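You operate a simulated robot arm through the tools that you are given. There is no shell and no other tool. Be economical: measure what you need, move in short steps, check, and stop when the job is done.

You run a simulated robot arm. Do the job below in one go: nothing can be reset, and whatever is moved stays where it is left.

TASK
Stand the teal stamp booklet under the magnifier's silver lens.
Fine: it is in the teal-knob drawer; shut that after, and swing the lens over the booklet once it stands. Leave the white eraser. Set down upright: teal stamp booklet.

The check looks at the end state, three seconds after you hand in, the way a careful person would. Anything else that was tipped, shoved, dropped, spilled or broken makes it a failure.

THE ROBOT
A 6-joint arm with a two-finger parallel gripper, fixed in place. Base frame: the origin is at the foot of the arm, x ahead of it, y to its left, z up; the work surface is at about z = 77. Lengths are in cm, angles in degrees, forces in N, time in s.
With the tool pointing down near the work surface it reaches from about 24 to 64 cm from the base axis. Its first joint turns from -66.0 to 66.0 degrees. Payload 2.7 kg.
The TCP is the grasp point between the finger pads, 2.3 cm short of the fingertips. In the tool frame z runs along the fingers and y along their closing line. Largest opening 9.4 cm; finger width 3.8, thickness 1; the body of the gripper, 5.4 by 9.6 cm, starts 3.9 cm behind the TCP.
Orientation is that of the tool frame in the base frame, as a unit quaternion [w, x, y, z]. With the fingers straight down and closing along the base's y, the tool's x points along the base's -x, its y along +y and its z along -z.

THE INTERFACE
- The arm moves only by the tool move_arm. Its argument "deltas" is a list that holds one entry, the list of rows, each a list of 7 numbers: the shift along the base's x, y, z in cm, then the turn, a rotation vector about the base's x, y, z in degrees, then the closure, from 0 (fully open) to 1 (shut). In form: [[[x, y, z, ax, ay, az, claw], ...]]. A call has 1 to 10 rows; each row is the pose to reach, as a shift and turn from the pose commanded when the call began. Rows are played at 5 a second. More than 5 cm and 8.6 degrees between two rows, or a gripper value outside its range, and nothing of the call is played. A pose out of reach is approached as far as the arm can. The call stops where the force on the tool passes 40 N (or 10 N more than at its start, if that is more) or the arm is blocked; 0.2 s more then pass. Each finger travels about 4.5 cm/s and halts on what it meets, pressing with about 37 N; the grip force reading is that of the motor and also rises with nothing between the fingers. The clock runs only during rows and for 0.2 s after the last one: add rows that repeat a pose to give the fingers time. The reply holds the time, the measured pose of the TCP, the force on the tool along the base axes, the opening and the grip force, in the units named above and with some noise, with the torque about the TCP (base axes, N m) and any sound that the robot's microphone picked up.
- Cameras (640 x 400 px; columns grow to the right, rows downward): "scene" is fixed at [5.58, -43.27, 138.63]; the picture's right is [0.82, -0.57, 0.00], its down [-0.44, -0.64, -0.63] and it looks along [0.36, 0.52, -0.77] (base axes); focal length 309 px, centre (320, 200). "wrist" rides on the gripper at [8.6, 1.6, -7.4] in the tool frame; the picture's right is [-0.18, 0.98, 0.00], its down [-0.58, -0.11, -0.81] and it looks along [-0.79, -0.15, 0.59] (tool axes); focal length 243 px, centre (320, 200). There is no depth. A picture from a camera that has moved, and an enlarged one, comes with that camera's place and axes in the base frame and with its lens. The place of the scene camera against the robot may be out by one fixed shift of up to 1.2 cm in any direction.
- grab_frame(camera): a new picture of that camera. It takes no simulated time.
- close_up(camera, box): a new picture of the part [left, top, right, bottom] of that camera's present view, enlarged. It takes no simulated time.
- sign_off(): hands the job in; it is judged then, once.

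Work in short steps. Places have to be worked out from the pictures, the camera data and where the tool is seen: move nearer, look again, correct. Check each grasp and each placing, and mend what went wrong. You have 120 turns and 68 pictures in all, those below and enlarged ones among them. Open the gripper and draw the arm clear of the work before you hand the job in, unless the task says otherwise; then end with one line.

The tools are called after "Call:" by a JSON object that holds its "method" and its "body". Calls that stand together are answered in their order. move_arm: Moves the arm, as the interface text tells. Its arguments: {"type":"object","properties":{"deltas":{"type":"array"}},"required":["deltas"]} The other tools are called the same way: grab_frame (camera) takes a picture; close_up (camera, box) takes an enlarged picture of a part of a camera's view; sign_off () hands the job in.

At the start:

```text
t: 0.0
eef_pos: [40.87, -19.95, 103.55]
orientation: [0.0, 0.0, 1.0, 0.0]
contact_force: [0.1, 0.2, 0.4]
wrist_torque: [0.0, 0.03, 0.0]
width: 9.4
gripper_force: 0.0
```

scene: 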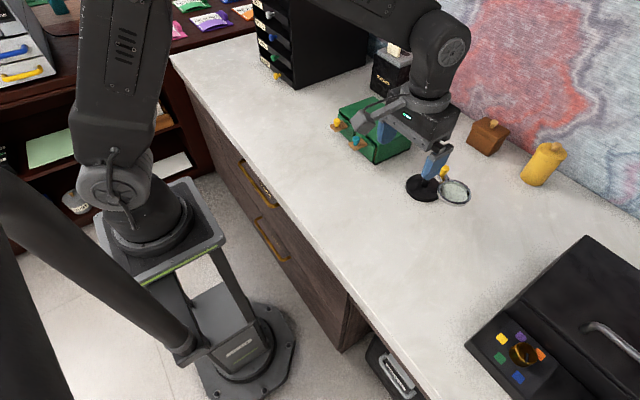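
wrist: 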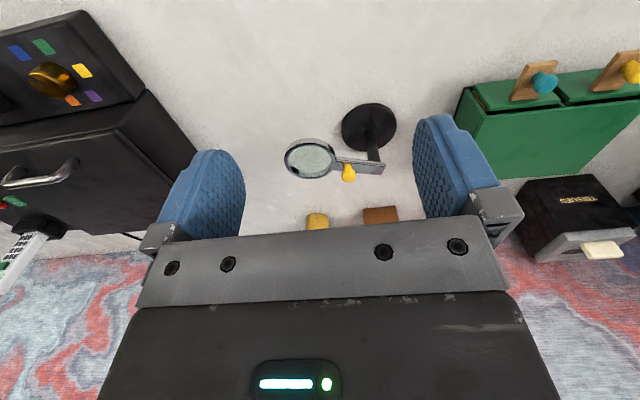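

I'll look closer at the green drawer cabinet and the magnifier from the scene camera.

Call:
{"method": "close_up", "body": {"camera": "scene", "box": [310, 80, 430, 180]}}

Call:
{"method": "close_up", "body": {"camera": "scene", "box": [390, 130, 510, 220]}}

Call:
{"method": "close_up", "body": {"camera": "wrist", "box": [260, 40, 640, 270]}}

```text
4.00 times, centred on (370, 130) of scene
camera zoom: at [5.58, -43.27, 138.63], right [0.82, -0.57, 0.0], down [-0.44, -0.64, -0.63], along [0.36, 0.52, -0.77], focal length 1238 px, centre (120, 480)
```

zoom: 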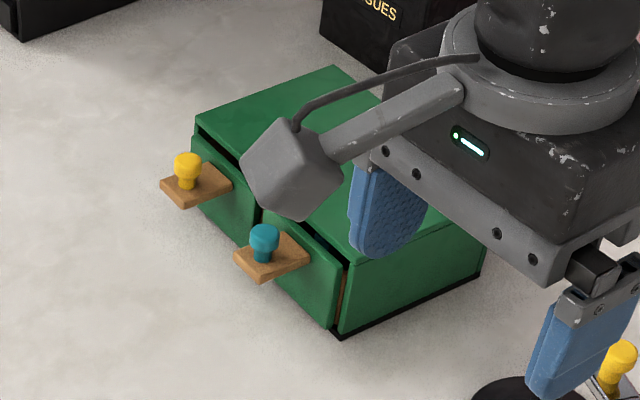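

```text
4.44 times, centred on (450, 175) of scene
camera zoom: at [5.58, -43.27, 138.63], right [0.82, -0.57, 0.0], down [-0.44, -0.64, -0.63], along [0.36, 0.52, -0.77], focal length 1375 px, centre (-258, 311)
```

zoom: 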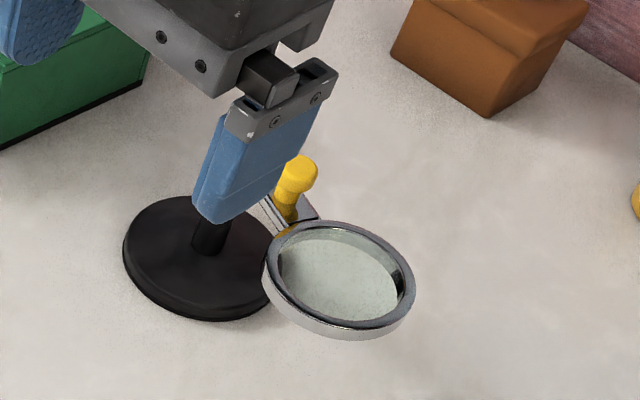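

```text
1.68 times, centred on (450, 155) of wrist
camera zoom: at [32.34, -18.07, 111.04], right [0.18, 0.98, 0.0], down [0.58, -0.11, 0.81], along [0.79, -0.15, -0.59], focal length 409 px, centre (101, 276)
```

zoom: 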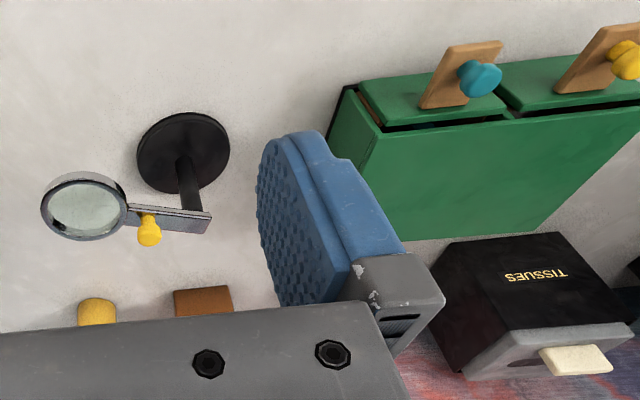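

The teal knob looks to be near (52.5, 6.5, 82), with the cabinet front at x≈54.6. The lens is near (55, -24, 87) and its post near (58.5, -14.5). I'll move sideways at height for a better view of the drawer.

Call:
{"method": "move_arm", "body": {"deltas": [[[0, 4.5, 0, 0, 0, 0, 0], [0, 9, 0, 0, 0, 0, 0], [0, 13.5, 0, 0, 0, 0, 0], [0, 18, 0, 0, 0, 0, 0], [0, 22.5, 0, 0, 0, 0, 0], [1, 26, -3, 0, 0, 0, 0], [2, 26, -6, 0, 0, 0, 0]]]}}

Call:
{"method": "grab_frame", "body": {"camera": "wrist"}}

Call:
{"method": "grab_frame", "body": {"camera": "scene"}}

```text
t: 1.6
eef_pos: [43.12, 6.33, 97.53]
orientation: [0.0, 0.001, 1.0, 0.0]
contact_force: [0.1, -0.1, -0.2]
wrist_torque: [0.0, 0.02, 0.02]
width: 9.4
gripper_force: 0.0
```

```text
62 pictures are left
camera wrist: at [34.44, 8.08, 105.0], right [0.18, 0.98, 0.0], down [0.58, -0.11, 0.81], along [0.79, -0.15, -0.59], focal length 243 px, centre (320, 200)
```

wrist: 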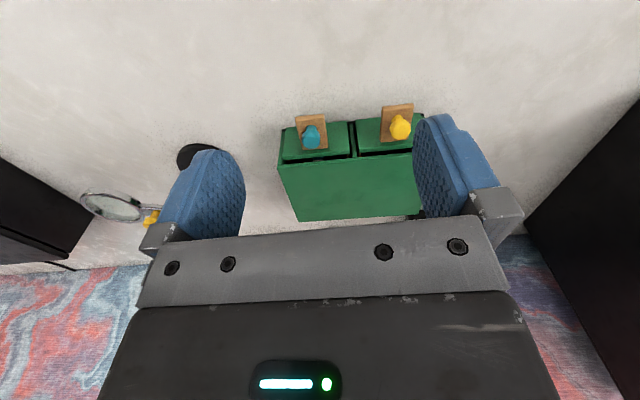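

```text
61 pictures are left
```

scene: 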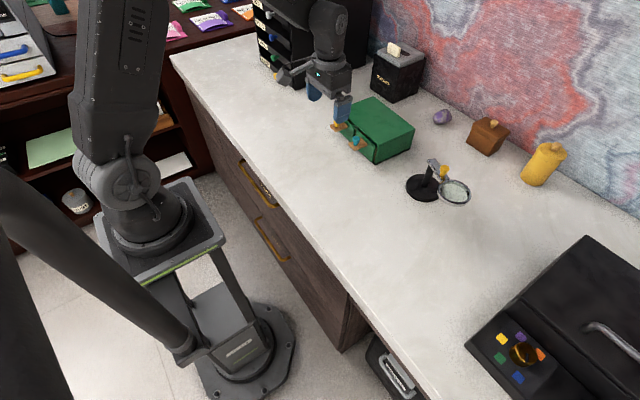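

Call:
{"method": "close_up", "body": {"camera": "wrist", "box": [260, 90, 440, 230]}}

Call:
{"method": "close_up", "body": {"camera": "scene", "box": [310, 80, 430, 180]}}

Call:
{"method": "close_up", "body": {"camera": "scene", "box": [395, 145, 485, 210]}}

```text
2.86 times, centred on (350, 160) of wrist
camera zoom: at [34.44, 8.08, 105.0], right [0.18, 0.98, 0.0], down [0.58, -0.11, 0.81], along [0.79, -0.15, -0.59], focal length 693 px, centre (234, 314)
```

zoom: 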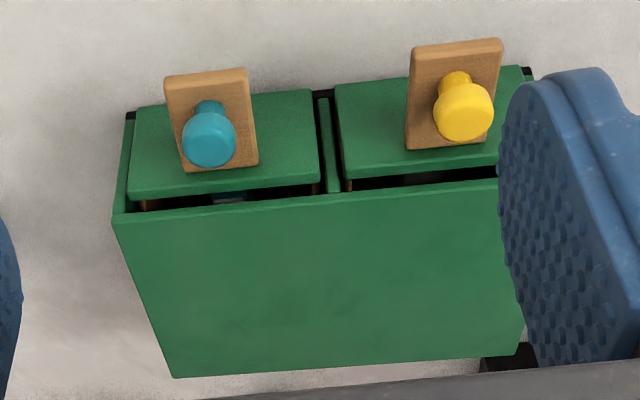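

```text
4.00 times, centred on (370, 130) of scene
camera zoom: at [5.59, -43.27, 138.63], right [0.82, -0.57, 0.0], down [-0.44, -0.64, -0.63], along [0.36, 0.52, -0.77], focal length 1238 px, centre (120, 480)
```

zoom: 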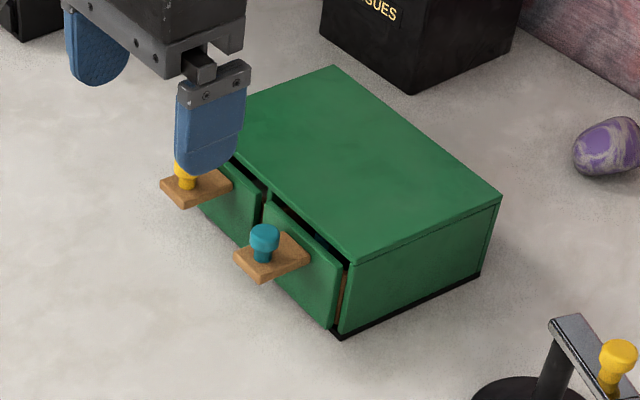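

```text
6.15 times, centred on (440, 178) of scene
camera zoom: at [5.59, -43.27, 138.63], right [0.82, -0.57, 0.0], down [-0.44, -0.64, -0.63], along [0.36, 0.52, -0.77], focal length 1904 px, centre (-418, 338)
```

zoom: 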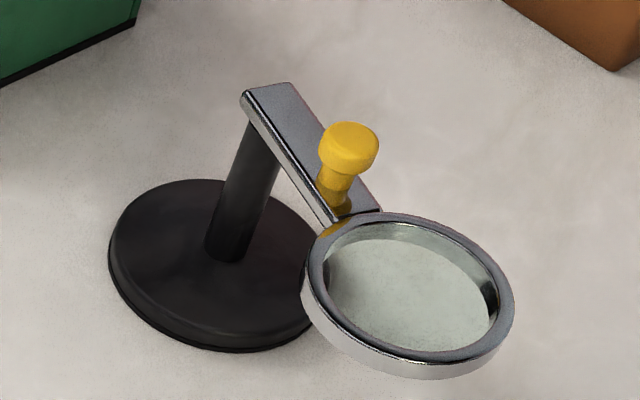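

Triangulating puts the teal knob head at about (50.0, 4.2, 85.5), 1.8 cm wide, and the cabinet top at z≈85. I'll go over it and down to TCP z≈86.4, stopping to check before I close.

Call:
{"method": "move_arm", "body": {"deltas": [[[3.4, -1, 0, 0, 0, 0, 0], [6.7, -2.1, 0, 0, 0, 0, 0.3], [6.7, -2.1, -4, 0, 0, 0, 0.4], [6.7, -2.1, -7, 0, 0, 0, 0.4], [6.7, -2.1, -9, 0, 0, 0, 0.4], [6.7, -2.1, -9, 0, 0, 0, 0.4]]]}}

Call:
{"method": "close_up", "body": {"camera": "wrist", "box": [180, 60, 460, 240]}}

Call:
{"method": "close_up", "body": {"camera": "scene", "box": [310, 80, 430, 180]}}

```text
t: 3.0
eef_pos: [49.67, 4.11, 88.49]
orientation: [0.0, 0.0, 1.0, 0.0]
contact_force: [-0.2, -0.5, -0.8]
wrist_torque: [0.0, -0.01, 0.01]
width: 5.64
gripper_force: 0.1
```

```text
2.22 times, centred on (320, 150) of wrist
camera zoom: at [41.04, 5.83, 95.96], right [0.18, 0.98, 0.0], down [0.58, -0.11, 0.81], along [0.79, -0.15, -0.59], focal length 539 px, centre (320, 311)
```

zoom: 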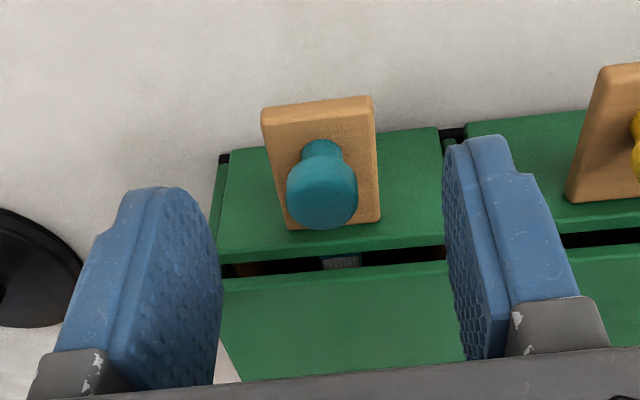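

```text
4.00 times, centred on (370, 130) of scene
camera zoom: at [5.58, -43.27, 138.63], right [0.82, -0.57, 0.0], down [-0.44, -0.64, -0.63], along [0.36, 0.52, -0.77], focal length 1238 px, centre (120, 480)
```

zoom: 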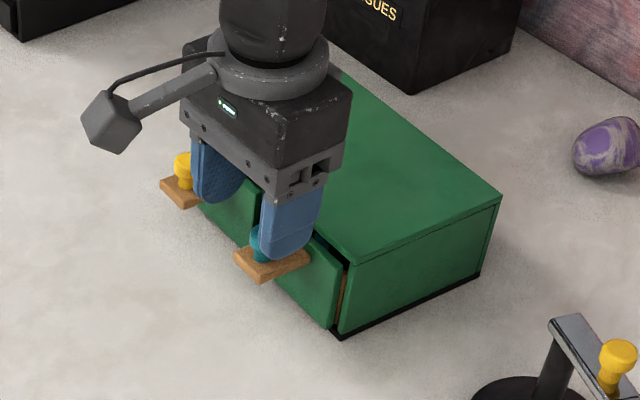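

The knob is confirmed at (50.0, 4.2), centred between the fingers. I'll go down 2.1 cm and close.

Call:
{"method": "move_arm", "body": {"deltas": [[[0, 0, -1, 0, 0, 0, 0.4], [0, 0.05, -2.1, 0, 0, 0, 0.4], [0, 0.05, -2.1, 0, 0, 0, 1], [0, 0.05, -2.1, 0, 0, 0, 1], [0, 0.05, -2.1, 0, 0, 0, 1], [0, 0.05, -2.1, 0, 0, 0, 1]]]}}

```text
t: 4.4
eef_pos: [49.52, 4.11, 86.48]
orientation: [0.0, 0.001, 1.0, 0.0]
contact_force: [-5.3, -12.9, 3.1]
wrist_torque: [-0.1, -0.23, -0.33]
width: 1.95
gripper_force: 36.7
```

The knob is held at 1.95 cm. I'll pull the drawer out slowly along -x with a slight +y, following the cabinet's few-degree yaw.

Call:
{"method": "move_arm", "body": {"deltas": [[[-0.7, 0.05, 0, 0, 0, 0, 1], [-1.5, 0.1, 0, 0, 0, 0, 1], [-2.3, 0.14, 0, 0, 0, 0, 1], [-3.1, 0.18, 0, 0, 0, 0, 1], [-3.9, 0.22, 0, 0, 0, 0, 1], [-4.7, 0.26, 0, 0, 0, 0, 1], [-5.5, 0.3, 0, 0, 0, 0, 1]]]}}

Call:
{"method": "grab_frame", "body": {"camera": "wrist"}}

Call:
{"method": "close_up", "body": {"camera": "scene", "box": [310, 80, 430, 180]}}

```text
t: 6.0
eef_pos: [44.26, 4.49, 86.43]
orientation: [0.0, -0.001, 1.0, 0.0]
contact_force: [0.4, 3.5, -0.6]
wrist_torque: [-0.13, -0.05, 0.1]
width: 1.94
gripper_force: 37.6
```

```text
55 pictures are left
camera wrist: at [35.57, 6.27, 93.93], right [0.18, 0.98, 0.0], down [0.58, -0.11, 0.81], along [0.79, -0.15, -0.59], focal length 243 px, centre (320, 200)
```

wrist: 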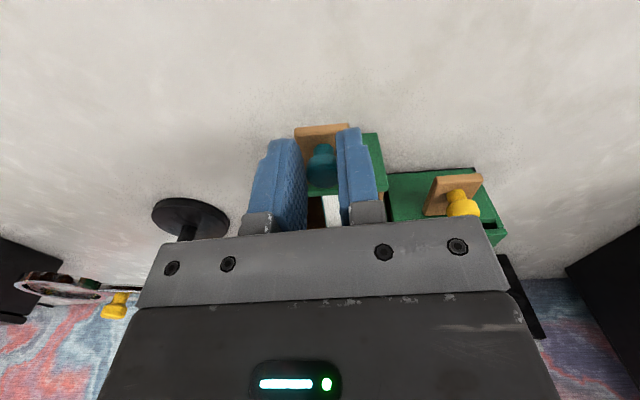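

```text
4.00 times, centred on (370, 130) of scene
camera zoom: at [5.59, -43.26, 138.63], right [0.82, -0.57, 0.0], down [-0.44, -0.64, -0.63], along [0.36, 0.52, -0.77], focal length 1238 px, centre (120, 480)
```

zoom: 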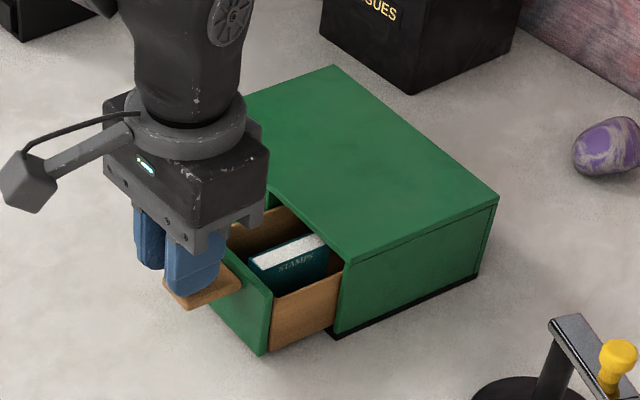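

The drawer slides easily and the STAMPS booklet is showing, with its long side along the pull direction. I'll pull a bit more, watching the force.

Call:
{"method": "move_arm", "body": {"deltas": [[[-0.6, 0.03, 0, 0, 0, 0, 1], [-1.2, 0.06, 0, 0, 0, 0, 1], [-1.8, 0.09, 0, 0, 0, 0, 1], [-2.4, 0.12, 0, 0, 0, 0, 1], [-3.0, 0.15, 0, 0, 0, 0, 1]]]}}

Call:
{"method": "close_up", "body": {"camera": "scene", "box": [310, 80, 430, 180]}}

```text
t: 7.2
eef_pos: [41.16, 4.52, 86.43]
orientation: [0.0, 0.001, 1.0, 0.001]
contact_force: [0.3, 4.1, -0.2]
wrist_torque: [0.27, -0.68, 0.14]
width: 1.93
gripper_force: 36.6
```

```text
4.00 times, centred on (370, 130) of scene
camera zoom: at [5.59, -43.26, 138.63], right [0.82, -0.57, 0.0], down [-0.44, -0.64, -0.63], along [0.36, 0.52, -0.77], focal length 1238 px, centre (120, 480)
```

zoom: 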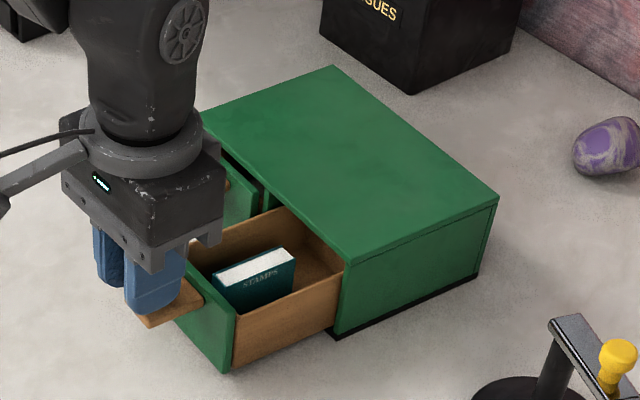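

The whole booklet is now in view, leaning against the drawer front, so that's enough opening. I'll release, raise and move back for a look inside.

Call:
{"method": "move_arm", "body": {"deltas": [[[0, 0, 0, 0, 0, 0, 0.6], [0, 0, 0, 0, 0, 0, 0.4], [0, 0, 4, 0, 0, 0, 0.4], [-1, 0, 8, 0, 0, 0, 0.4], [-1, 0, 12, 0, 0, 0, 0.2], [-1, 0, 15, 0, 0, 0, 0]]]}}

Call:
{"method": "grab_frame", "body": {"camera": "wrist"}}

Call:
{"method": "close_up", "body": {"camera": "scene", "box": [320, 110, 410, 180]}}

```text
t: 8.6
eef_pos: [40.08, 4.39, 101.46]
orientation: [-0.001, 0.0, 1.0, 0.001]
contact_force: [-1.1, -0.7, 0.4]
wrist_torque: [0.02, 0.02, -0.01]
width: 9.43
gripper_force: 0.0
```

```text
52 pictures are left
camera wrist: at [31.51, 6.24, 108.95], right [0.18, 0.98, 0.0], down [0.58, -0.11, 0.81], along [0.79, -0.15, -0.59], focal length 243 px, centre (320, 200)
```

wrist: 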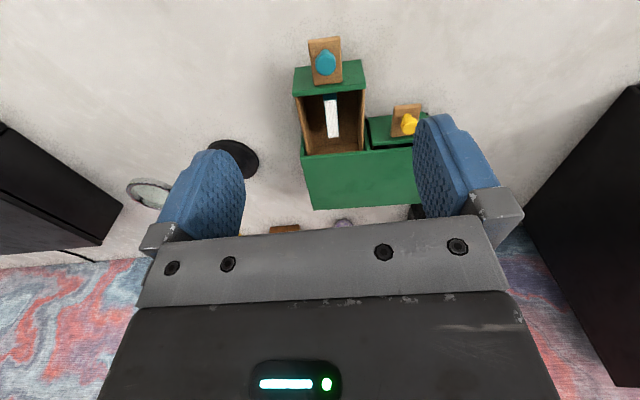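

```text
5.71 times, centred on (365, 145) of scene
camera zoom: at [5.58, -43.27, 138.63], right [0.82, -0.57, 0.0], down [-0.44, -0.64, -0.63], along [0.36, 0.52, -0.77], focal length 1768 px, centre (63, 514)
```

zoom: 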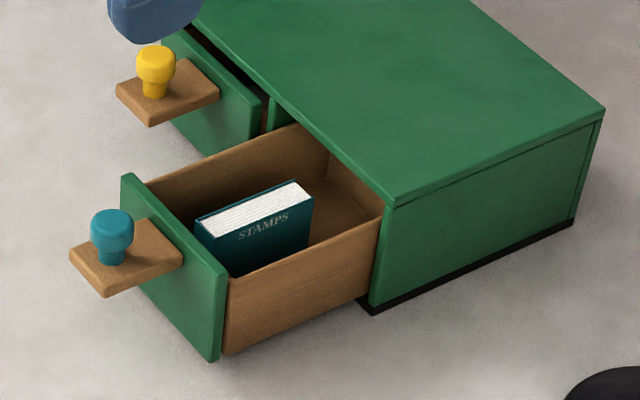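

Call:
{"method": "close_up", "body": {"camera": "wrist", "box": [270, 20, 430, 160]}}

```text
2.86 times, centred on (350, 90) of wrist
camera zoom: at [31.51, 6.24, 108.95], right [0.18, 0.98, 0.0], down [0.58, -0.11, 0.81], along [0.79, -0.15, -0.59], focal length 693 px, centre (234, 514)
```

zoom: 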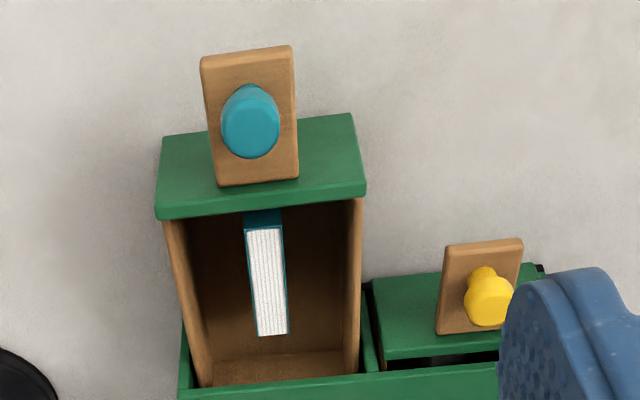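

The booklet stands upright: top at z≈83.4, x from 46.4 to 52.3, y≈4.3, about 1.5 cm thick, yawed about -4°. I'll go over its centre with the gripper turned -4° and preshaped, then check from above.

Call:
{"method": "move_arm", "body": {"deltas": [[[4.5, 0, 0, 0, 0, -2, 0.3], [9.2, -0.1, 0, 0, 0, -4, 0.63], [9.2, -0.1, -4.5, 0, 0, -4, 0.63], [9.2, -0.1, -9, 0, 0, -4, 0.63], [9.2, -0.1, -13, 0, 0, -4, 0.63], [9.2, -0.1, -15, 0, 0, -4, 0.63]]]}}

Call:
{"method": "close_up", "body": {"camera": "wrist", "box": [180, 60, 460, 240]}}

Call:
{"method": "close_up", "body": {"camera": "scene", "box": [320, 110, 410, 180]}}

```text
t: 10.0
eef_pos: [49.2, 4.41, 86.45]
orientation: [0.0, 0.035, 0.999, 0.0]
contact_force: [-0.2, 0.5, -0.7]
wrist_torque: [0.01, 0.02, 0.0]
width: 3.48
gripper_force: 0.1
```

```text
2.22 times, centred on (320, 150) of wrist
camera zoom: at [40.77, 6.77, 93.96], right [0.25, 0.97, 0.0], down [0.57, -0.15, 0.81], along [0.78, -0.2, -0.59], focal length 539 px, centre (320, 311)
```

zoom: 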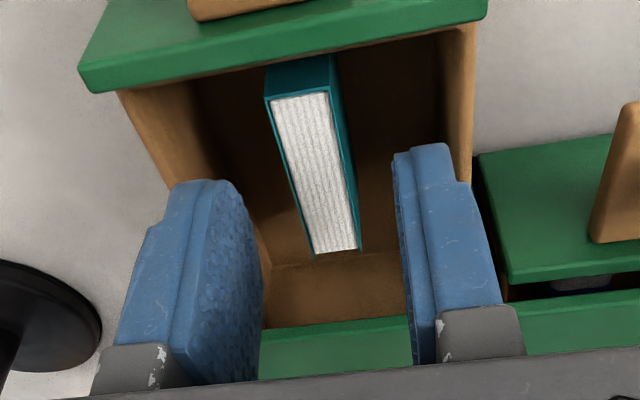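

```text
5.71 times, centred on (365, 145) of scene
camera zoom: at [5.58, -43.27, 138.63], right [0.82, -0.57, 0.0], down [-0.44, -0.64, -0.63], along [0.36, 0.52, -0.77], focal length 1768 px, centre (63, 514)
```

zoom: 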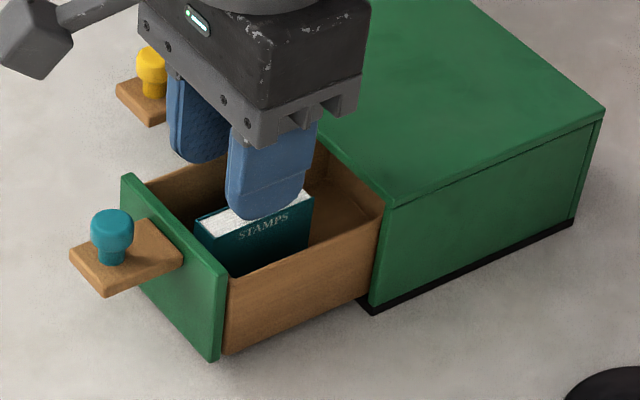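

The booklet's centre is at (49.5, 4.5) and its yaw matches the gripper. The fingers clear the drawer walls by about 0.6 cm, so I'll go down and grip.

Call:
{"method": "move_arm", "body": {"deltas": [[[0.1, 0.1, -1.4, 0, 0, 0, 0.63], [0.1, 0.1, -2.8, 0, 0, 0, 0.63], [0.1, 0.1, -4.2, 0, 0, 0, 0.63], [0.1, 0.1, -4.2, 0, 0, 0, 0.75], [0.1, 0.1, -4.2, 0, 0, 0, 1], [0.1, 0.1, -4.2, 0, 0, 0, 1], [0.1, 0.1, -4.2, 0, 0, 0, 1]]]}}

```text
t: 11.6
eef_pos: [49.43, 4.37, 82.26]
orientation: [0.001, 0.035, 0.999, 0.0]
contact_force: [-0.3, 0.1, -0.5]
wrist_torque: [-0.02, 0.01, -0.01]
width: 1.5
gripper_force: 36.6
```

It's gripped at 1.5 cm. I'll lift straight up, clear of the drawer, and look.

Call:
{"method": "move_arm", "body": {"deltas": [[[0, 0, 2, 0, 0, 0, 1], [0, 0, 4, 0, 0, 0, 1], [0, 0, 7, 0, 0, 0, 1], [0, 0, 10, 0, 0, 0, 1], [-2, 0, 13, 0, 0, 0, 1], [-4, 0, 15, 0, 0, 0, 1]]]}}

Call:
{"method": "grab_frame", "body": {"camera": "scene"}}

Call:
{"method": "grab_frame", "body": {"camera": "wrist"}}

```text
t: 13.0
eef_pos: [45.41, 4.47, 97.2]
orientation: [-0.001, 0.034, 0.999, -0.001]
contact_force: [-0.8, -0.3, -0.4]
wrist_torque: [0.0, 0.0, -0.02]
width: 1.49
gripper_force: 36.8
```

```text
47 pictures are left
```

scene: 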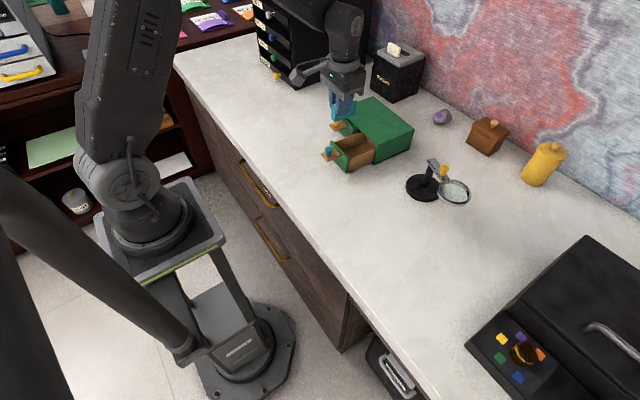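

```text
46 pictures are left
camera wrist: at [36.91, 6.89, 104.76], right [0.25, 0.97, 0.0], down [0.57, -0.15, 0.81], along [0.78, -0.2, -0.59], focal length 243 px, centre (320, 200)
```

wrist: 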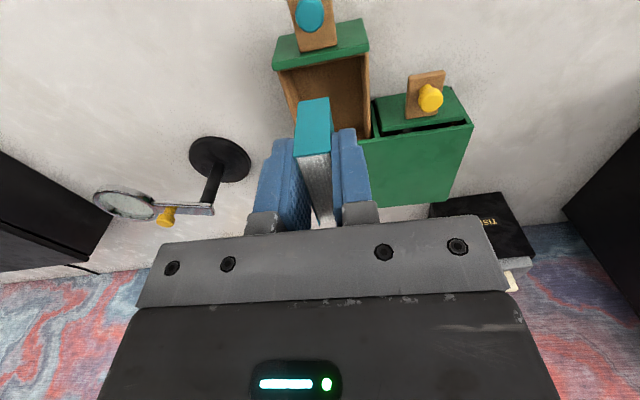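

The booklet is held upright. I'll carry it at height to the free spot on the lens circle, 9.7 cm to the -x side of the post at about (48.9, -14.6).

Call:
{"method": "move_arm", "body": {"deltas": [[[0, -4.5, 0, 0, 0, 0, 1], [0, -9, 0, 0, 0, 1, 1], [0, -13.5, 0, 0, 0, 2, 1], [1.5, -17.5, 0, 0, 0, 3, 1], [3.5, -19, 0, 0, 0, 4, 1], [3.5, -19, -3, 0, 0, 4, 1], [3.5, -19, -6, 0, 0, 4, 1], [3.5, -19, -9, 0, 0, 4, 1], [3.5, -19, -9, 0, 0, 4, 1]]]}}

Call:
{"method": "close_up", "body": {"camera": "scene", "box": [370, 120, 490, 220]}}

Call:
{"method": "grab_frame", "body": {"camera": "wrist"}}

```text
t: 15.0
eef_pos: [48.99, -14.42, 88.14]
orientation: [0.0, -0.001, 1.0, 0.0]
contact_force: [0.8, 0.1, 0.6]
wrist_torque: [-0.03, 0.03, -0.01]
width: 1.48
gripper_force: 36.8
```

```text
4.00 times, centred on (430, 170) of scene
camera zoom: at [5.59, -43.27, 138.63], right [0.82, -0.57, 0.0], down [-0.44, -0.64, -0.63], along [0.36, 0.52, -0.77], focal length 1238 px, centre (-120, 320)
```

zoom: 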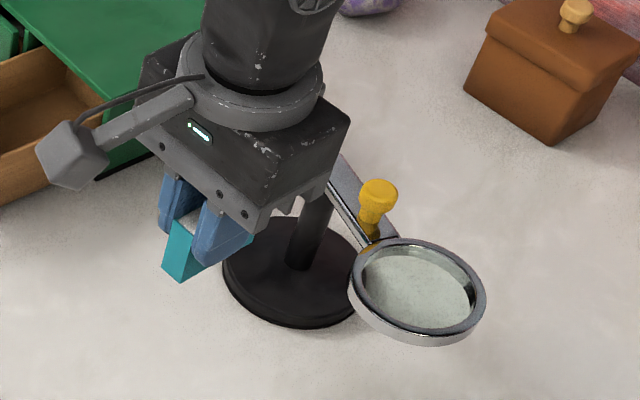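

```text
44 pictures are left
camera wrist: at [40.31, -12.58, 95.72], right [0.18, 0.98, 0.0], down [0.58, -0.11, 0.81], along [0.79, -0.15, -0.59], focal length 243 px, centre (320, 200)
```

wrist: 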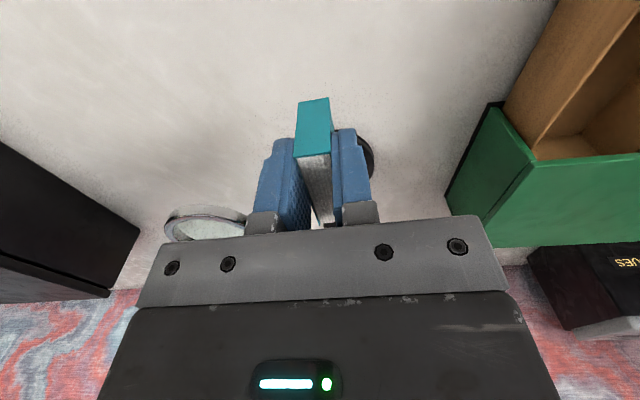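

The booklet's bottom looks to be at about TCP − 2.5, i.e. z≈85.6, so it should touch down at TCP z≈79.5. I'll lower to 80.2, then check.

Call:
{"method": "move_arm", "body": {"deltas": [[[0, 0, -2.5, 0, 0, 0, 1], [0, 0, -5, 0, 0, 0, 1], [0, 0, -7, 0, 0, 0, 1], [0, 0, -8, 0, 0, 0, 1], [0, 0, -8, 0, 0, 0, 1]]]}}

Call:
{"method": "close_up", "body": {"camera": "wrist", "box": [240, 70, 400, 170]}}

Call:
{"method": "close_up", "body": {"camera": "scene", "box": [380, 150, 460, 200]}}

```text
t: 16.2
eef_pos: [49.14, -14.26, 80.51]
orientation: [0.004, -0.001, 1.0, -0.001]
contact_force: [-4.3, 4.0, 35.9]
wrist_torque: [0.17, 0.13, 0.04]
width: 1.48
gripper_force: 36.8
```

```text
4.00 times, centred on (320, 120) of wrist
camera zoom: at [40.52, -12.64, 88.05], right [0.18, 0.98, 0.0], down [0.57, -0.11, 0.81], along [0.8, -0.15, -0.58], focal length 970 px, centre (320, 520)
```

zoom: 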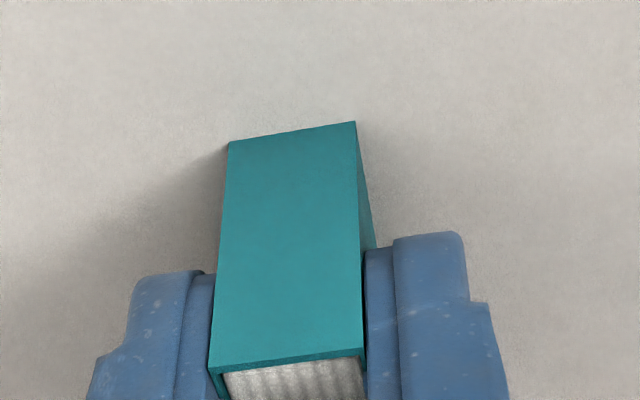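

```text
8.00 times, centred on (420, 175) of scene
camera zoom: at [5.52, -43.25, 138.64], right [0.82, -0.57, 0.0], down [-0.44, -0.64, -0.63], along [0.36, 0.52, -0.77], focal length 2475 px, centre (-480, 400)
```

zoom: 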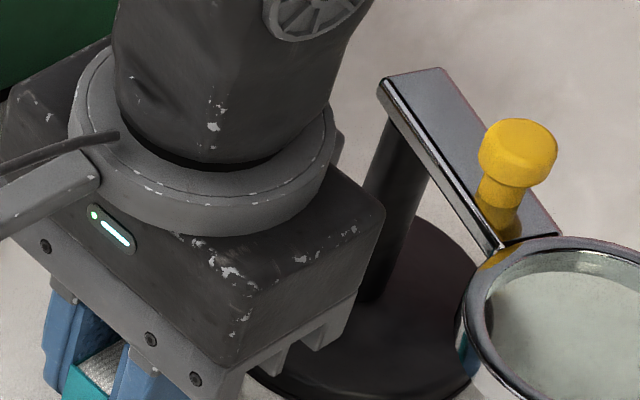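

It touched down at TCP z≈80.5 with 36 N. I'll ease off slightly before releasing.

Call:
{"method": "move_arm", "body": {"deltas": [[[0, 0, 0.2, 0, 0, 0, 1], [0, 0, 0.3, 0, 0, 0, 1], [0, 0, 0.3, 0, 0, 0, 1]]]}}

```text
t: 17.0
eef_pos: [49.1, -14.47, 80.7]
orientation: [0.001, 0.0, 1.0, -0.001]
contact_force: [8.0, 0.8, 16.5]
wrist_torque: [0.03, -0.61, 0.03]
width: 1.5
gripper_force: 36.9
```

It's still pressing at 16 N, so I'll ease a little more.

Call:
{"method": "move_arm", "body": {"deltas": [[[0, 0, 0.1, 0, 0, 0, 1], [0, 0, 0.15, 0, 0, 0, 1], [0, 0, 0.15, 0, 0, 0, 1]]]}}

```text
t: 17.8
eef_pos: [48.91, -14.46, 80.69]
orientation: [-0.001, 0.001, 1.0, 0.0]
contact_force: [2.7, -0.5, 9.5]
wrist_torque: [-0.03, -0.5, -0.01]
width: 1.47
gripper_force: 37.4
```

Contact is light now. I'll open slowly, then rise straight up.

Call:
{"method": "move_arm", "body": {"deltas": [[[0, 0, 0, 0, 0, 0, 0.8], [0, 0, 0, 0, 0, 0, 0.6], [0, 0, 0, 0, 0, 0, 0.5], [0, 0, 1, 0, 0, 0, 0.5], [0, 0, 3, 0, 0, 0, 0.5], [0, 0, 7, 0, 0, 0, 0.5], [-1, 0, 11, 0, 0, 0, 0.4], [-4, 1, 15, 0, 0, 0, 0.2]]]}}

Call:
{"method": "close_up", "body": {"camera": "scene", "box": [370, 130, 490, 220]}}

Call:
{"method": "grab_frame", "body": {"camera": "wrist"}}

```text
refused: row 8 steps farther than a row can; nothing moved
```

```text
4.44 times, centred on (430, 175) of scene
camera zoom: at [5.57, -43.27, 138.63], right [0.82, -0.57, 0.0], down [-0.44, -0.64, -0.63], along [0.36, 0.52, -0.77], focal length 1375 px, centre (-169, 311)
```

zoom: 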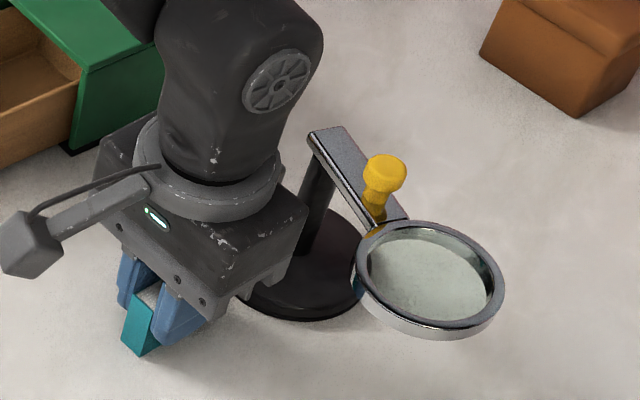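

```text
40 pictures are left
camera wrist: at [40.26, -12.69, 88.18], right [0.18, 0.98, 0.0], down [0.58, -0.11, 0.8], along [0.79, -0.15, -0.59], focal length 243 px, centre (320, 200)
```

wrist: 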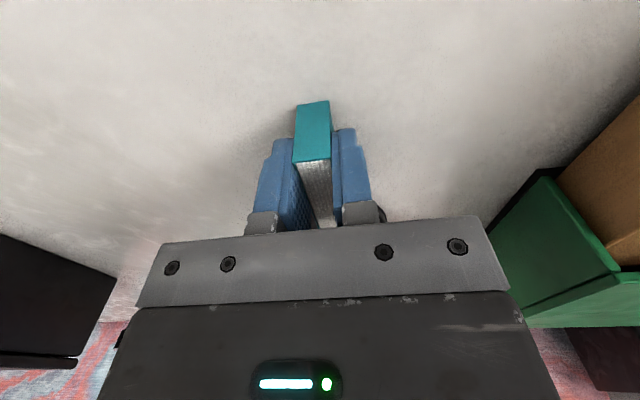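

That call was refused because one row stepped too far. I'll repeat it with shorter steps.

Call:
{"method": "move_arm", "body": {"deltas": [[[0, 0, 0, 0, 0, 0, 0.8], [0, 0, 0, 0, 0, 0, 0.6], [0, 0, 0, 0, 0, 0, 0.5], [0, 0, 1, 0, 0, 0, 0.5], [0, 0, 3, 0, 0, 0, 0.5], [0, 0, 7, 0, 0, 0, 0.5], [-1, 0, 11, 0, 0, 0, 0.4], [-4, 0, 13, 0, 0, 0, 0.2], [-7, 0, 16, 0, 0, 0, 0]]]}}

Call:
{"method": "close_up", "body": {"camera": "scene", "box": [370, 130, 490, 220]}}

Call:
{"method": "grab_frame", "body": {"camera": "wrist"}}

```text
t: 19.8
eef_pos: [42.06, -14.27, 96.61]
orientation: [0.001, 0.0, 1.0, -0.001]
contact_force: [0.3, 0.1, 0.3]
wrist_torque: [-0.03, -0.04, 0.02]
width: 9.4
gripper_force: 0.0
```

```text
4.44 times, centred on (430, 175) of scene
camera zoom: at [5.59, -43.27, 138.63], right [0.82, -0.57, 0.0], down [-0.44, -0.64, -0.63], along [0.36, 0.52, -0.77], focal length 1375 px, centre (-169, 311)
```

zoom: 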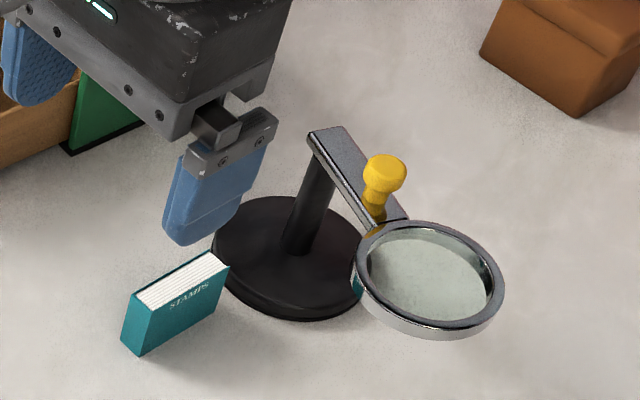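

```text
38 pictures are left
camera wrist: at [33.39, -12.64, 104.21], right [0.18, 0.98, 0.0], down [0.58, -0.11, 0.81], along [0.79, -0.15, -0.59], focal length 243 px, centre (320, 200)
```

wrist: 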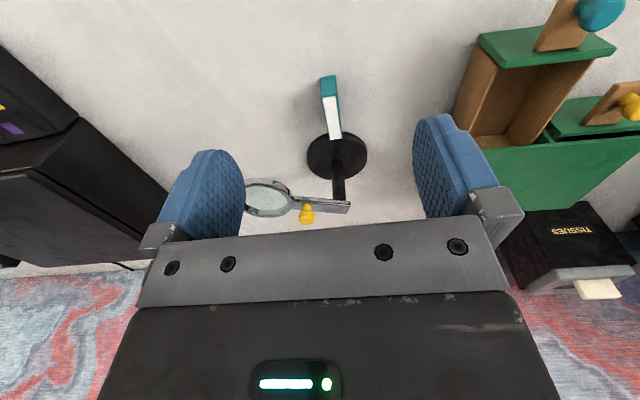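

The booklet stands upright at about (49.2, -14.3). The post is near (58.2, -14.5), the lens 9.3 cm from it, and the yellow knob head near (56.5, -18.6, 89.3). I'll move above that knob with the gripper yawed +30° for the swing.

Call:
{"method": "move_arm", "body": {"deltas": [[[4, -1, 1, 0, 0, 7.5, 0.3], [8, -2, 1, 0, 0, 15, 0.5], [11.5, -3.2, 1, 0, 0, 22.5, 0.55], [14.4, -4.3, 1, 0, 0, 30, 0.55], [14.4, -4.3, 0, 0, 0, 30, 0.55], [14.4, -4.3, -1.5, 0, 0, 30, 0.55]]]}}

Call:
{"method": "close_up", "body": {"camera": "wrist", "box": [180, 60, 460, 240]}}

Call:
{"method": "close_up", "body": {"camera": "scene", "box": [390, 130, 490, 210]}}

```text
t: 21.2
eef_pos: [56.43, -18.94, 95.04]
orientation: [-0.001, -0.258, 0.966, 0.001]
contact_force: [0.4, -0.7, -0.5]
wrist_torque: [-0.01, 0.02, -0.05]
width: 4.24
gripper_force: 0.1
```

```text
2.22 times, centred on (320, 150) of wrist
camera zoom: at [48.13, -21.59, 102.65], right [-0.33, 0.94, 0.0], down [0.56, 0.2, 0.81], along [0.76, 0.27, -0.59], focal length 539 px, centre (320, 311)
```

zoom: 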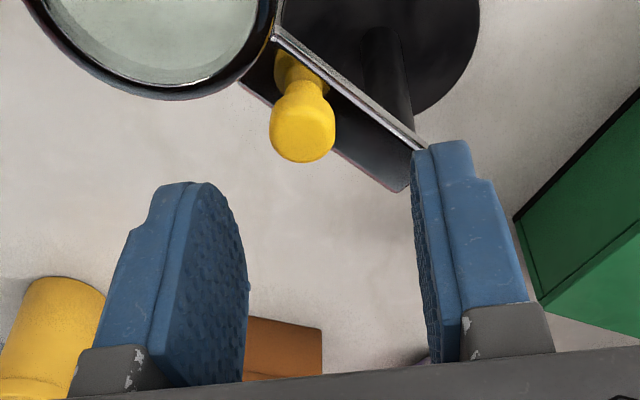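

```text
5.00 times, centred on (440, 170) of scene
camera zoom: at [5.59, -43.27, 138.63], right [0.82, -0.57, 0.0], down [-0.44, -0.64, -0.63], along [0.36, 0.52, -0.77], focal length 1547 px, centre (-280, 350)
```

zoom: 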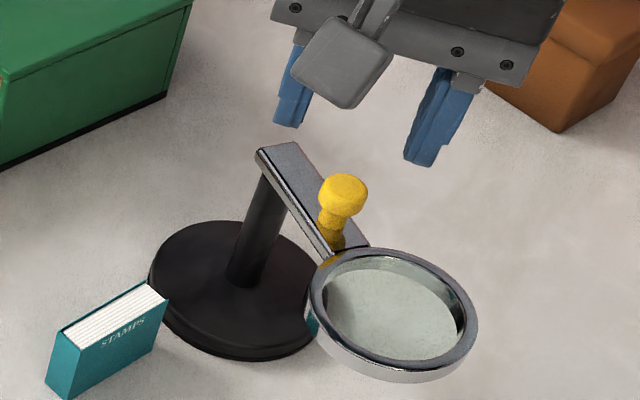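

Refined estimate of the yellow knob head: (56.8, -18.85, 89.4). I'll descend so the fingertips stop just above the magnifier arm, then close on it.

Call:
{"method": "move_arm", "body": {"deltas": [[[0.35, 0.1, -1.5, 0, 0, 0, 0.55], [0.35, 0.1, -3, 0, 0, 0, 0.55], [0.35, 0.1, -4.2, 0, 0, 0, 0.55], [0.35, 0.1, -4.2, 0, 0, 0, 0.65]]]}}

Call:
{"method": "close_up", "body": {"camera": "wrist", "box": [180, 60, 460, 240]}}

Call:
{"method": "close_up", "body": {"camera": "scene", "box": [390, 130, 490, 210]}}

```text
t: 22.2
eef_pos: [56.67, -18.63, 90.92]
orientation: [0.0, -0.259, 0.966, 0.0]
contact_force: [0.2, 0.3, -0.2]
wrist_torque: [-0.02, -0.03, 0.02]
width: 3.32
gripper_force: 0.2
```

```text
2.22 times, centred on (320, 150) of wrist
camera zoom: at [48.42, -21.44, 98.51], right [-0.33, 0.94, 0.0], down [0.56, 0.2, 0.81], along [0.76, 0.27, -0.59], focal length 539 px, centre (320, 311)
```

zoom: 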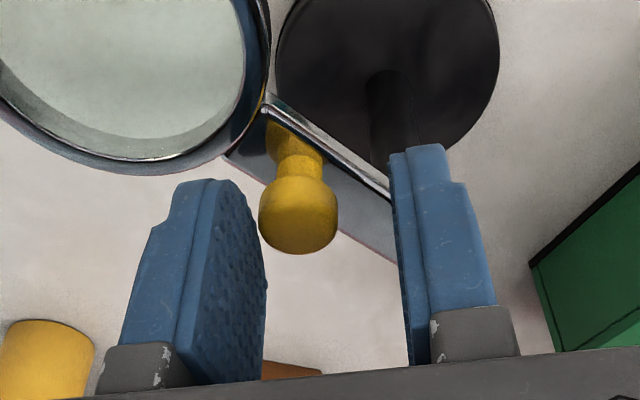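

```text
5.00 times, centred on (440, 170) of scene
camera zoom: at [5.58, -43.27, 138.63], right [0.82, -0.57, 0.0], down [-0.44, -0.64, -0.63], along [0.36, 0.52, -0.77], focal length 1547 px, centre (-280, 350)
```

zoom: 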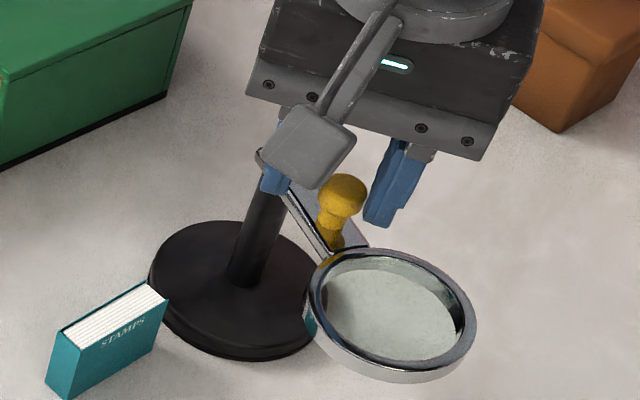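

The knob is between the fingers, offset about 0.4 cm along the closing line. I'll centre on it, drop 0.4 cm and close.

Call:
{"method": "move_arm", "body": {"deltas": [[[0.2, -0.25, -0.4, 0, 0, 0, 0.65], [0.2, -0.25, -0.4, 0, 0, 0, 0.8], [0.2, -0.25, -0.4, 0, 0, 0, 1], [0.2, -0.25, -0.4, 0, 0, 0, 1]]]}}

Call:
{"method": "close_up", "body": {"camera": "wrist", "box": [180, 60, 460, 240]}}

```text
t: 23.2
eef_pos: [56.91, -18.98, 90.6]
orientation: [-0.001, -0.259, 0.966, 0.0]
contact_force: [-1.5, -4.5, 3.0]
wrist_torque: [-0.14, 0.05, -0.07]
width: 1.84
gripper_force: 37.5
```

```text
2.22 times, centred on (320, 150) of wrist
camera zoom: at [48.59, -21.72, 98.13], right [-0.33, 0.94, 0.0], down [0.56, 0.2, 0.81], along [0.76, 0.27, -0.59], focal length 539 px, centre (320, 311)
```

zoom: 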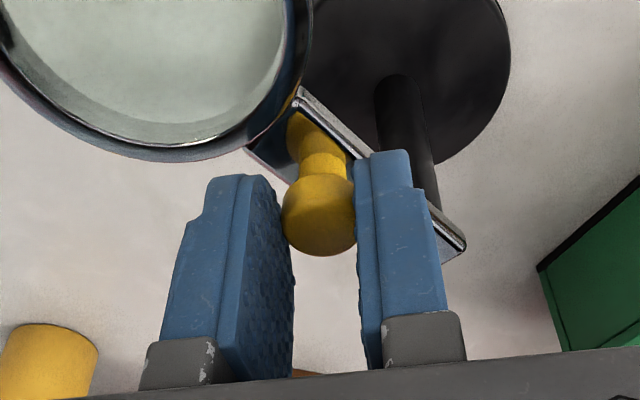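

The knob is gripped at 1.84 cm. I'll swing around the post at about (58.15, -14.5), turning the gripper along, in a first part of about 24°.

Call:
{"method": "move_arm", "body": {"deltas": [[[-0.3, 0.1, 0, 0, 0, -4, 1], [-0.63, 0.23, 0, 0, 0, -8.3, 1], [-0.92, 0.37, 0, 0, 0, -12.3, 1], [-1.2, 0.53, 0, 0, 0, -16.3, 1], [-1.47, 0.71, 0, 0, 0, -20.3, 1], [-1.72, 0.91, 0, 0, 0, -24.3, 1]]]}}

Call:
{"method": "close_up", "body": {"camera": "scene", "box": [370, 130, 490, 220]}}

```text
t: 24.6
eef_pos: [55.16, -18.02, 90.48]
orientation: [0.0, -0.049, 0.999, 0.0]
contact_force: [5.3, -3.6, 2.4]
wrist_torque: [-0.21, -0.46, -0.25]
width: 1.88
gripper_force: 37.0
```

```text
4.44 times, centred on (430, 175) of scene
camera zoom: at [5.59, -43.28, 138.63], right [0.82, -0.57, 0.0], down [-0.44, -0.64, -0.63], along [0.36, 0.52, -0.77], focal length 1375 px, centre (-169, 311)
```

zoom: 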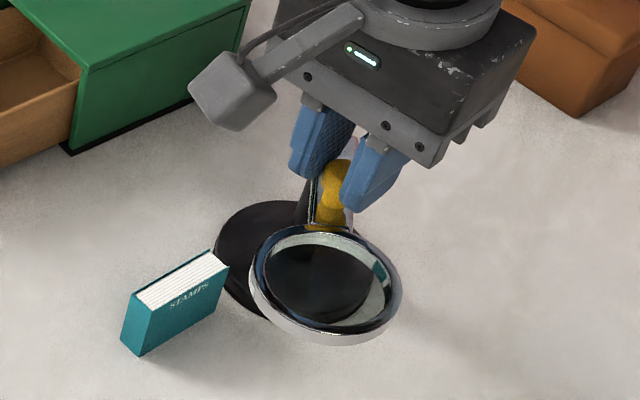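

The lens swings freely with low force. I'll continue another 40°.

Call:
{"method": "move_arm", "body": {"deltas": [[[-0.24, 0.22, 0, 0, 0, -4, 1], [-0.46, 0.45, 0, 0, 0, -8, 1], [-0.67, 0.7, 0, 0, 0, -12, 1], [-0.86, 0.96, 0, 0, 0, -16, 1], [-1.03, 1.23, 0, 0, 0, -20, 1], [-1.18, 1.51, 0, 0, 0, -24, 1], [-1.31, 1.8, 0, 0, 0, -28, 1], [-1.42, 2.11, 0, 0, 0, -32, 1], [-1.51, 2.42, 0, 0, 0, -36, 1], [-1.58, 2.74, 0, 0, 0, -40, 1]]]}}

Call:
{"method": "close_up", "body": {"camera": "scene", "box": [370, 130, 490, 220]}}

Call:
{"method": "grab_frame", "body": {"camera": "wrist"}}

```text
t: 26.8
eef_pos: [53.68, -15.15, 90.67]
orientation: [0.0, 0.296, 0.955, 0.001]
contact_force: [4.9, 2.4, 8.7]
wrist_torque: [0.02, -0.6, 0.14]
width: 1.9
gripper_force: 37.2
```

```text
4.44 times, centred on (430, 175) of scene
camera zoom: at [5.58, -43.26, 138.63], right [0.82, -0.57, 0.0], down [-0.44, -0.64, -0.63], along [0.36, 0.52, -0.77], focal length 1375 px, centre (-169, 311)
```

zoom: 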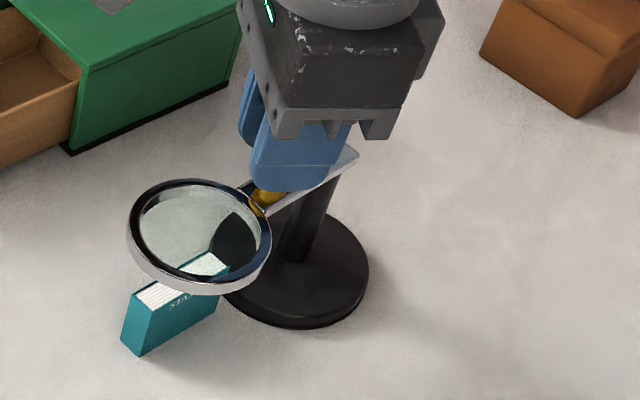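

```text
30 pictures are left
camera wrist: at [47.43, -8.9, 98.13], right [0.71, 0.71, 0.0], down [0.42, -0.42, 0.81], along [0.57, -0.57, -0.59], focal length 243 px, centre (320, 200)
```

wrist: 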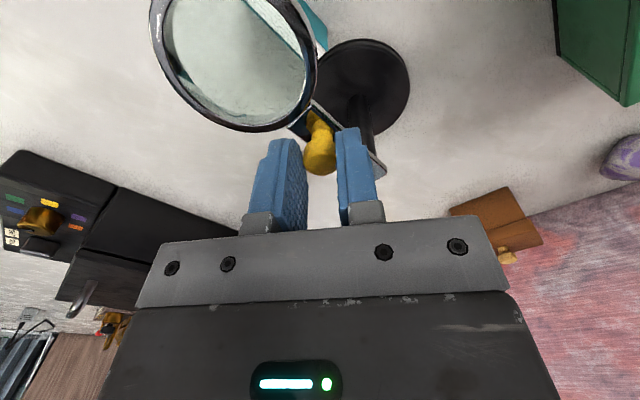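

The lens centre is near (48.2, -14.95) and the booklet centre near (49.2, -14.3). I'll turn about 4° more to line up, then look.

Call:
{"method": "move_arm", "body": {"deltas": [[[-0.03, 0.16, 0, 0, 0, -2, 1], [-0.05, 0.33, 0, 0, 0, -4, 1], [-0.05, 0.33, 0, 0, 0, -4, 1]]]}}

Call:
{"method": "close_up", "body": {"camera": "wrist", "box": [140, 0, 440, 190]}}

Call:
{"method": "close_up", "body": {"camera": "scene", "box": [370, 130, 490, 220]}}

```text
t: 27.6
eef_pos: [53.57, -14.95, 90.66]
orientation: [0.0, 0.328, 0.945, 0.0]
contact_force: [5.0, 1.0, 7.1]
wrist_torque: [-0.09, -0.57, 0.07]
width: 1.89
gripper_force: 36.8
```

```text
2.11 times, centred on (290, 95) of wrist
camera zoom: at [47.83, -8.13, 98.12], right [0.75, 0.66, 0.0], down [0.39, -0.45, 0.81], along [0.53, -0.61, -0.59], focal length 511 px, centre (383, 421)
```

zoom: 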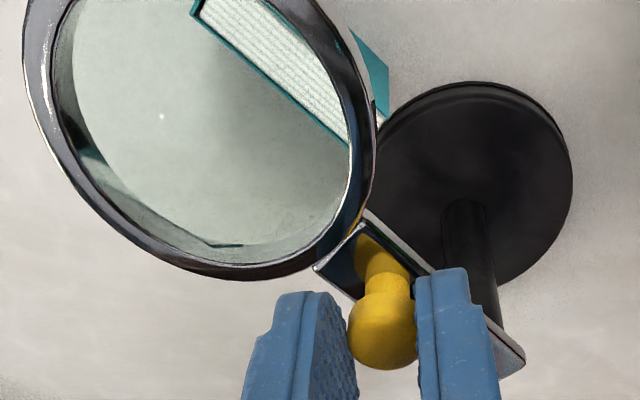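

```text
4.44 times, centred on (430, 175) of scene
camera zoom: at [5.58, -43.27, 138.63], right [0.82, -0.57, 0.0], down [-0.44, -0.64, -0.63], along [0.36, 0.52, -0.77], focal length 1375 px, centre (-169, 311)
```

zoom: 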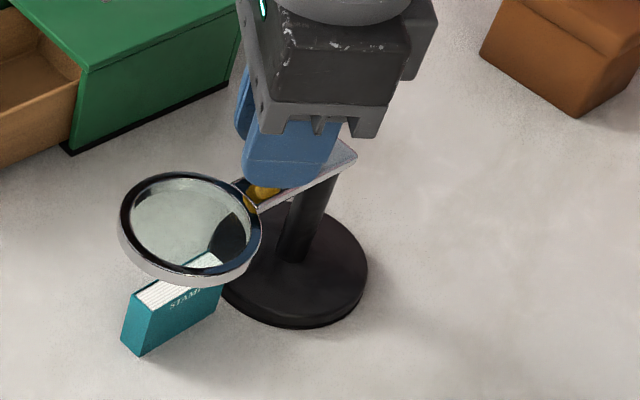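

The lens now aligns with the booklet in y at about (48.1, -14.3). I'll release, rise and look from above.

Call:
{"method": "move_arm", "body": {"deltas": [[[0, 0, 0, 0, 0, 0, 0.8], [0, 0, 0, 0, 0, 0, 0.65], [0, 0, 0, 0, 0, 0, 0.6], [0, 0, 2, 0, 0, 0, 0.6], [0, 0, 5, 0, 0, 0, 0.6], [-3, 0, 8, 0, 0, 8, 0.4], [-6, 0, 11, 0, 0, 16, 0.2], [-9, 0, 14, 0, 0, 24, 0], [-12.5, 0, 16, 0, 0, 32, 0], [-16, 0, 16, 0, 0, 38, 0]]]}}

Call:
{"method": "close_up", "body": {"camera": "scene", "box": [370, 130, 490, 220]}}

Call:
{"method": "grab_frame", "body": {"camera": "wrist"}}

```text
t: 29.8
eef_pos: [37.57, -14.87, 106.58]
orientation: [-0.001, 0.001, 1.0, 0.0]
contact_force: [0.4, 0.7, 0.0]
wrist_torque: [0.02, 0.0, 0.0]
width: 9.4
gripper_force: 0.0
```

```text
4.44 times, centred on (430, 175) of scene
camera zoom: at [5.59, -43.27, 138.63], right [0.82, -0.57, 0.0], down [-0.44, -0.64, -0.63], along [0.36, 0.52, -0.77], focal length 1375 px, centre (-169, 311)
```

zoom: 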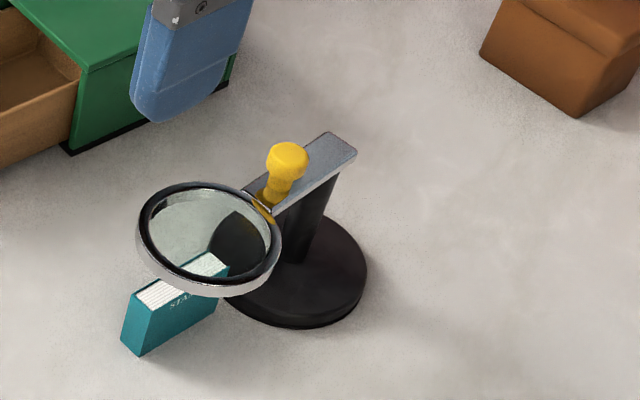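

```text
26 pictures are left
camera wrist: at [28.87, -13.14, 114.1], right [0.19, 0.98, 0.0], down [0.58, -0.11, 0.81], along [0.79, -0.15, -0.59], focal length 243 px, centre (320, 200)
```

wrist: 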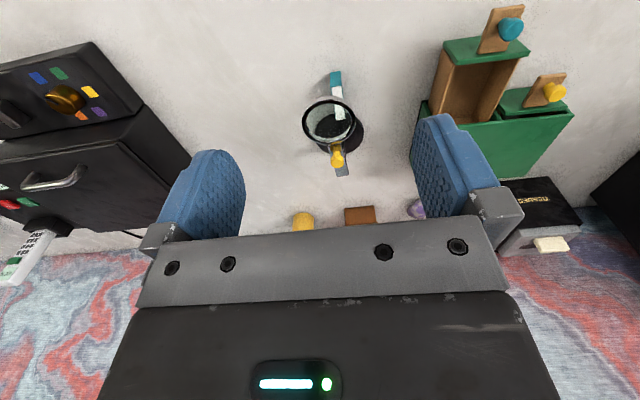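

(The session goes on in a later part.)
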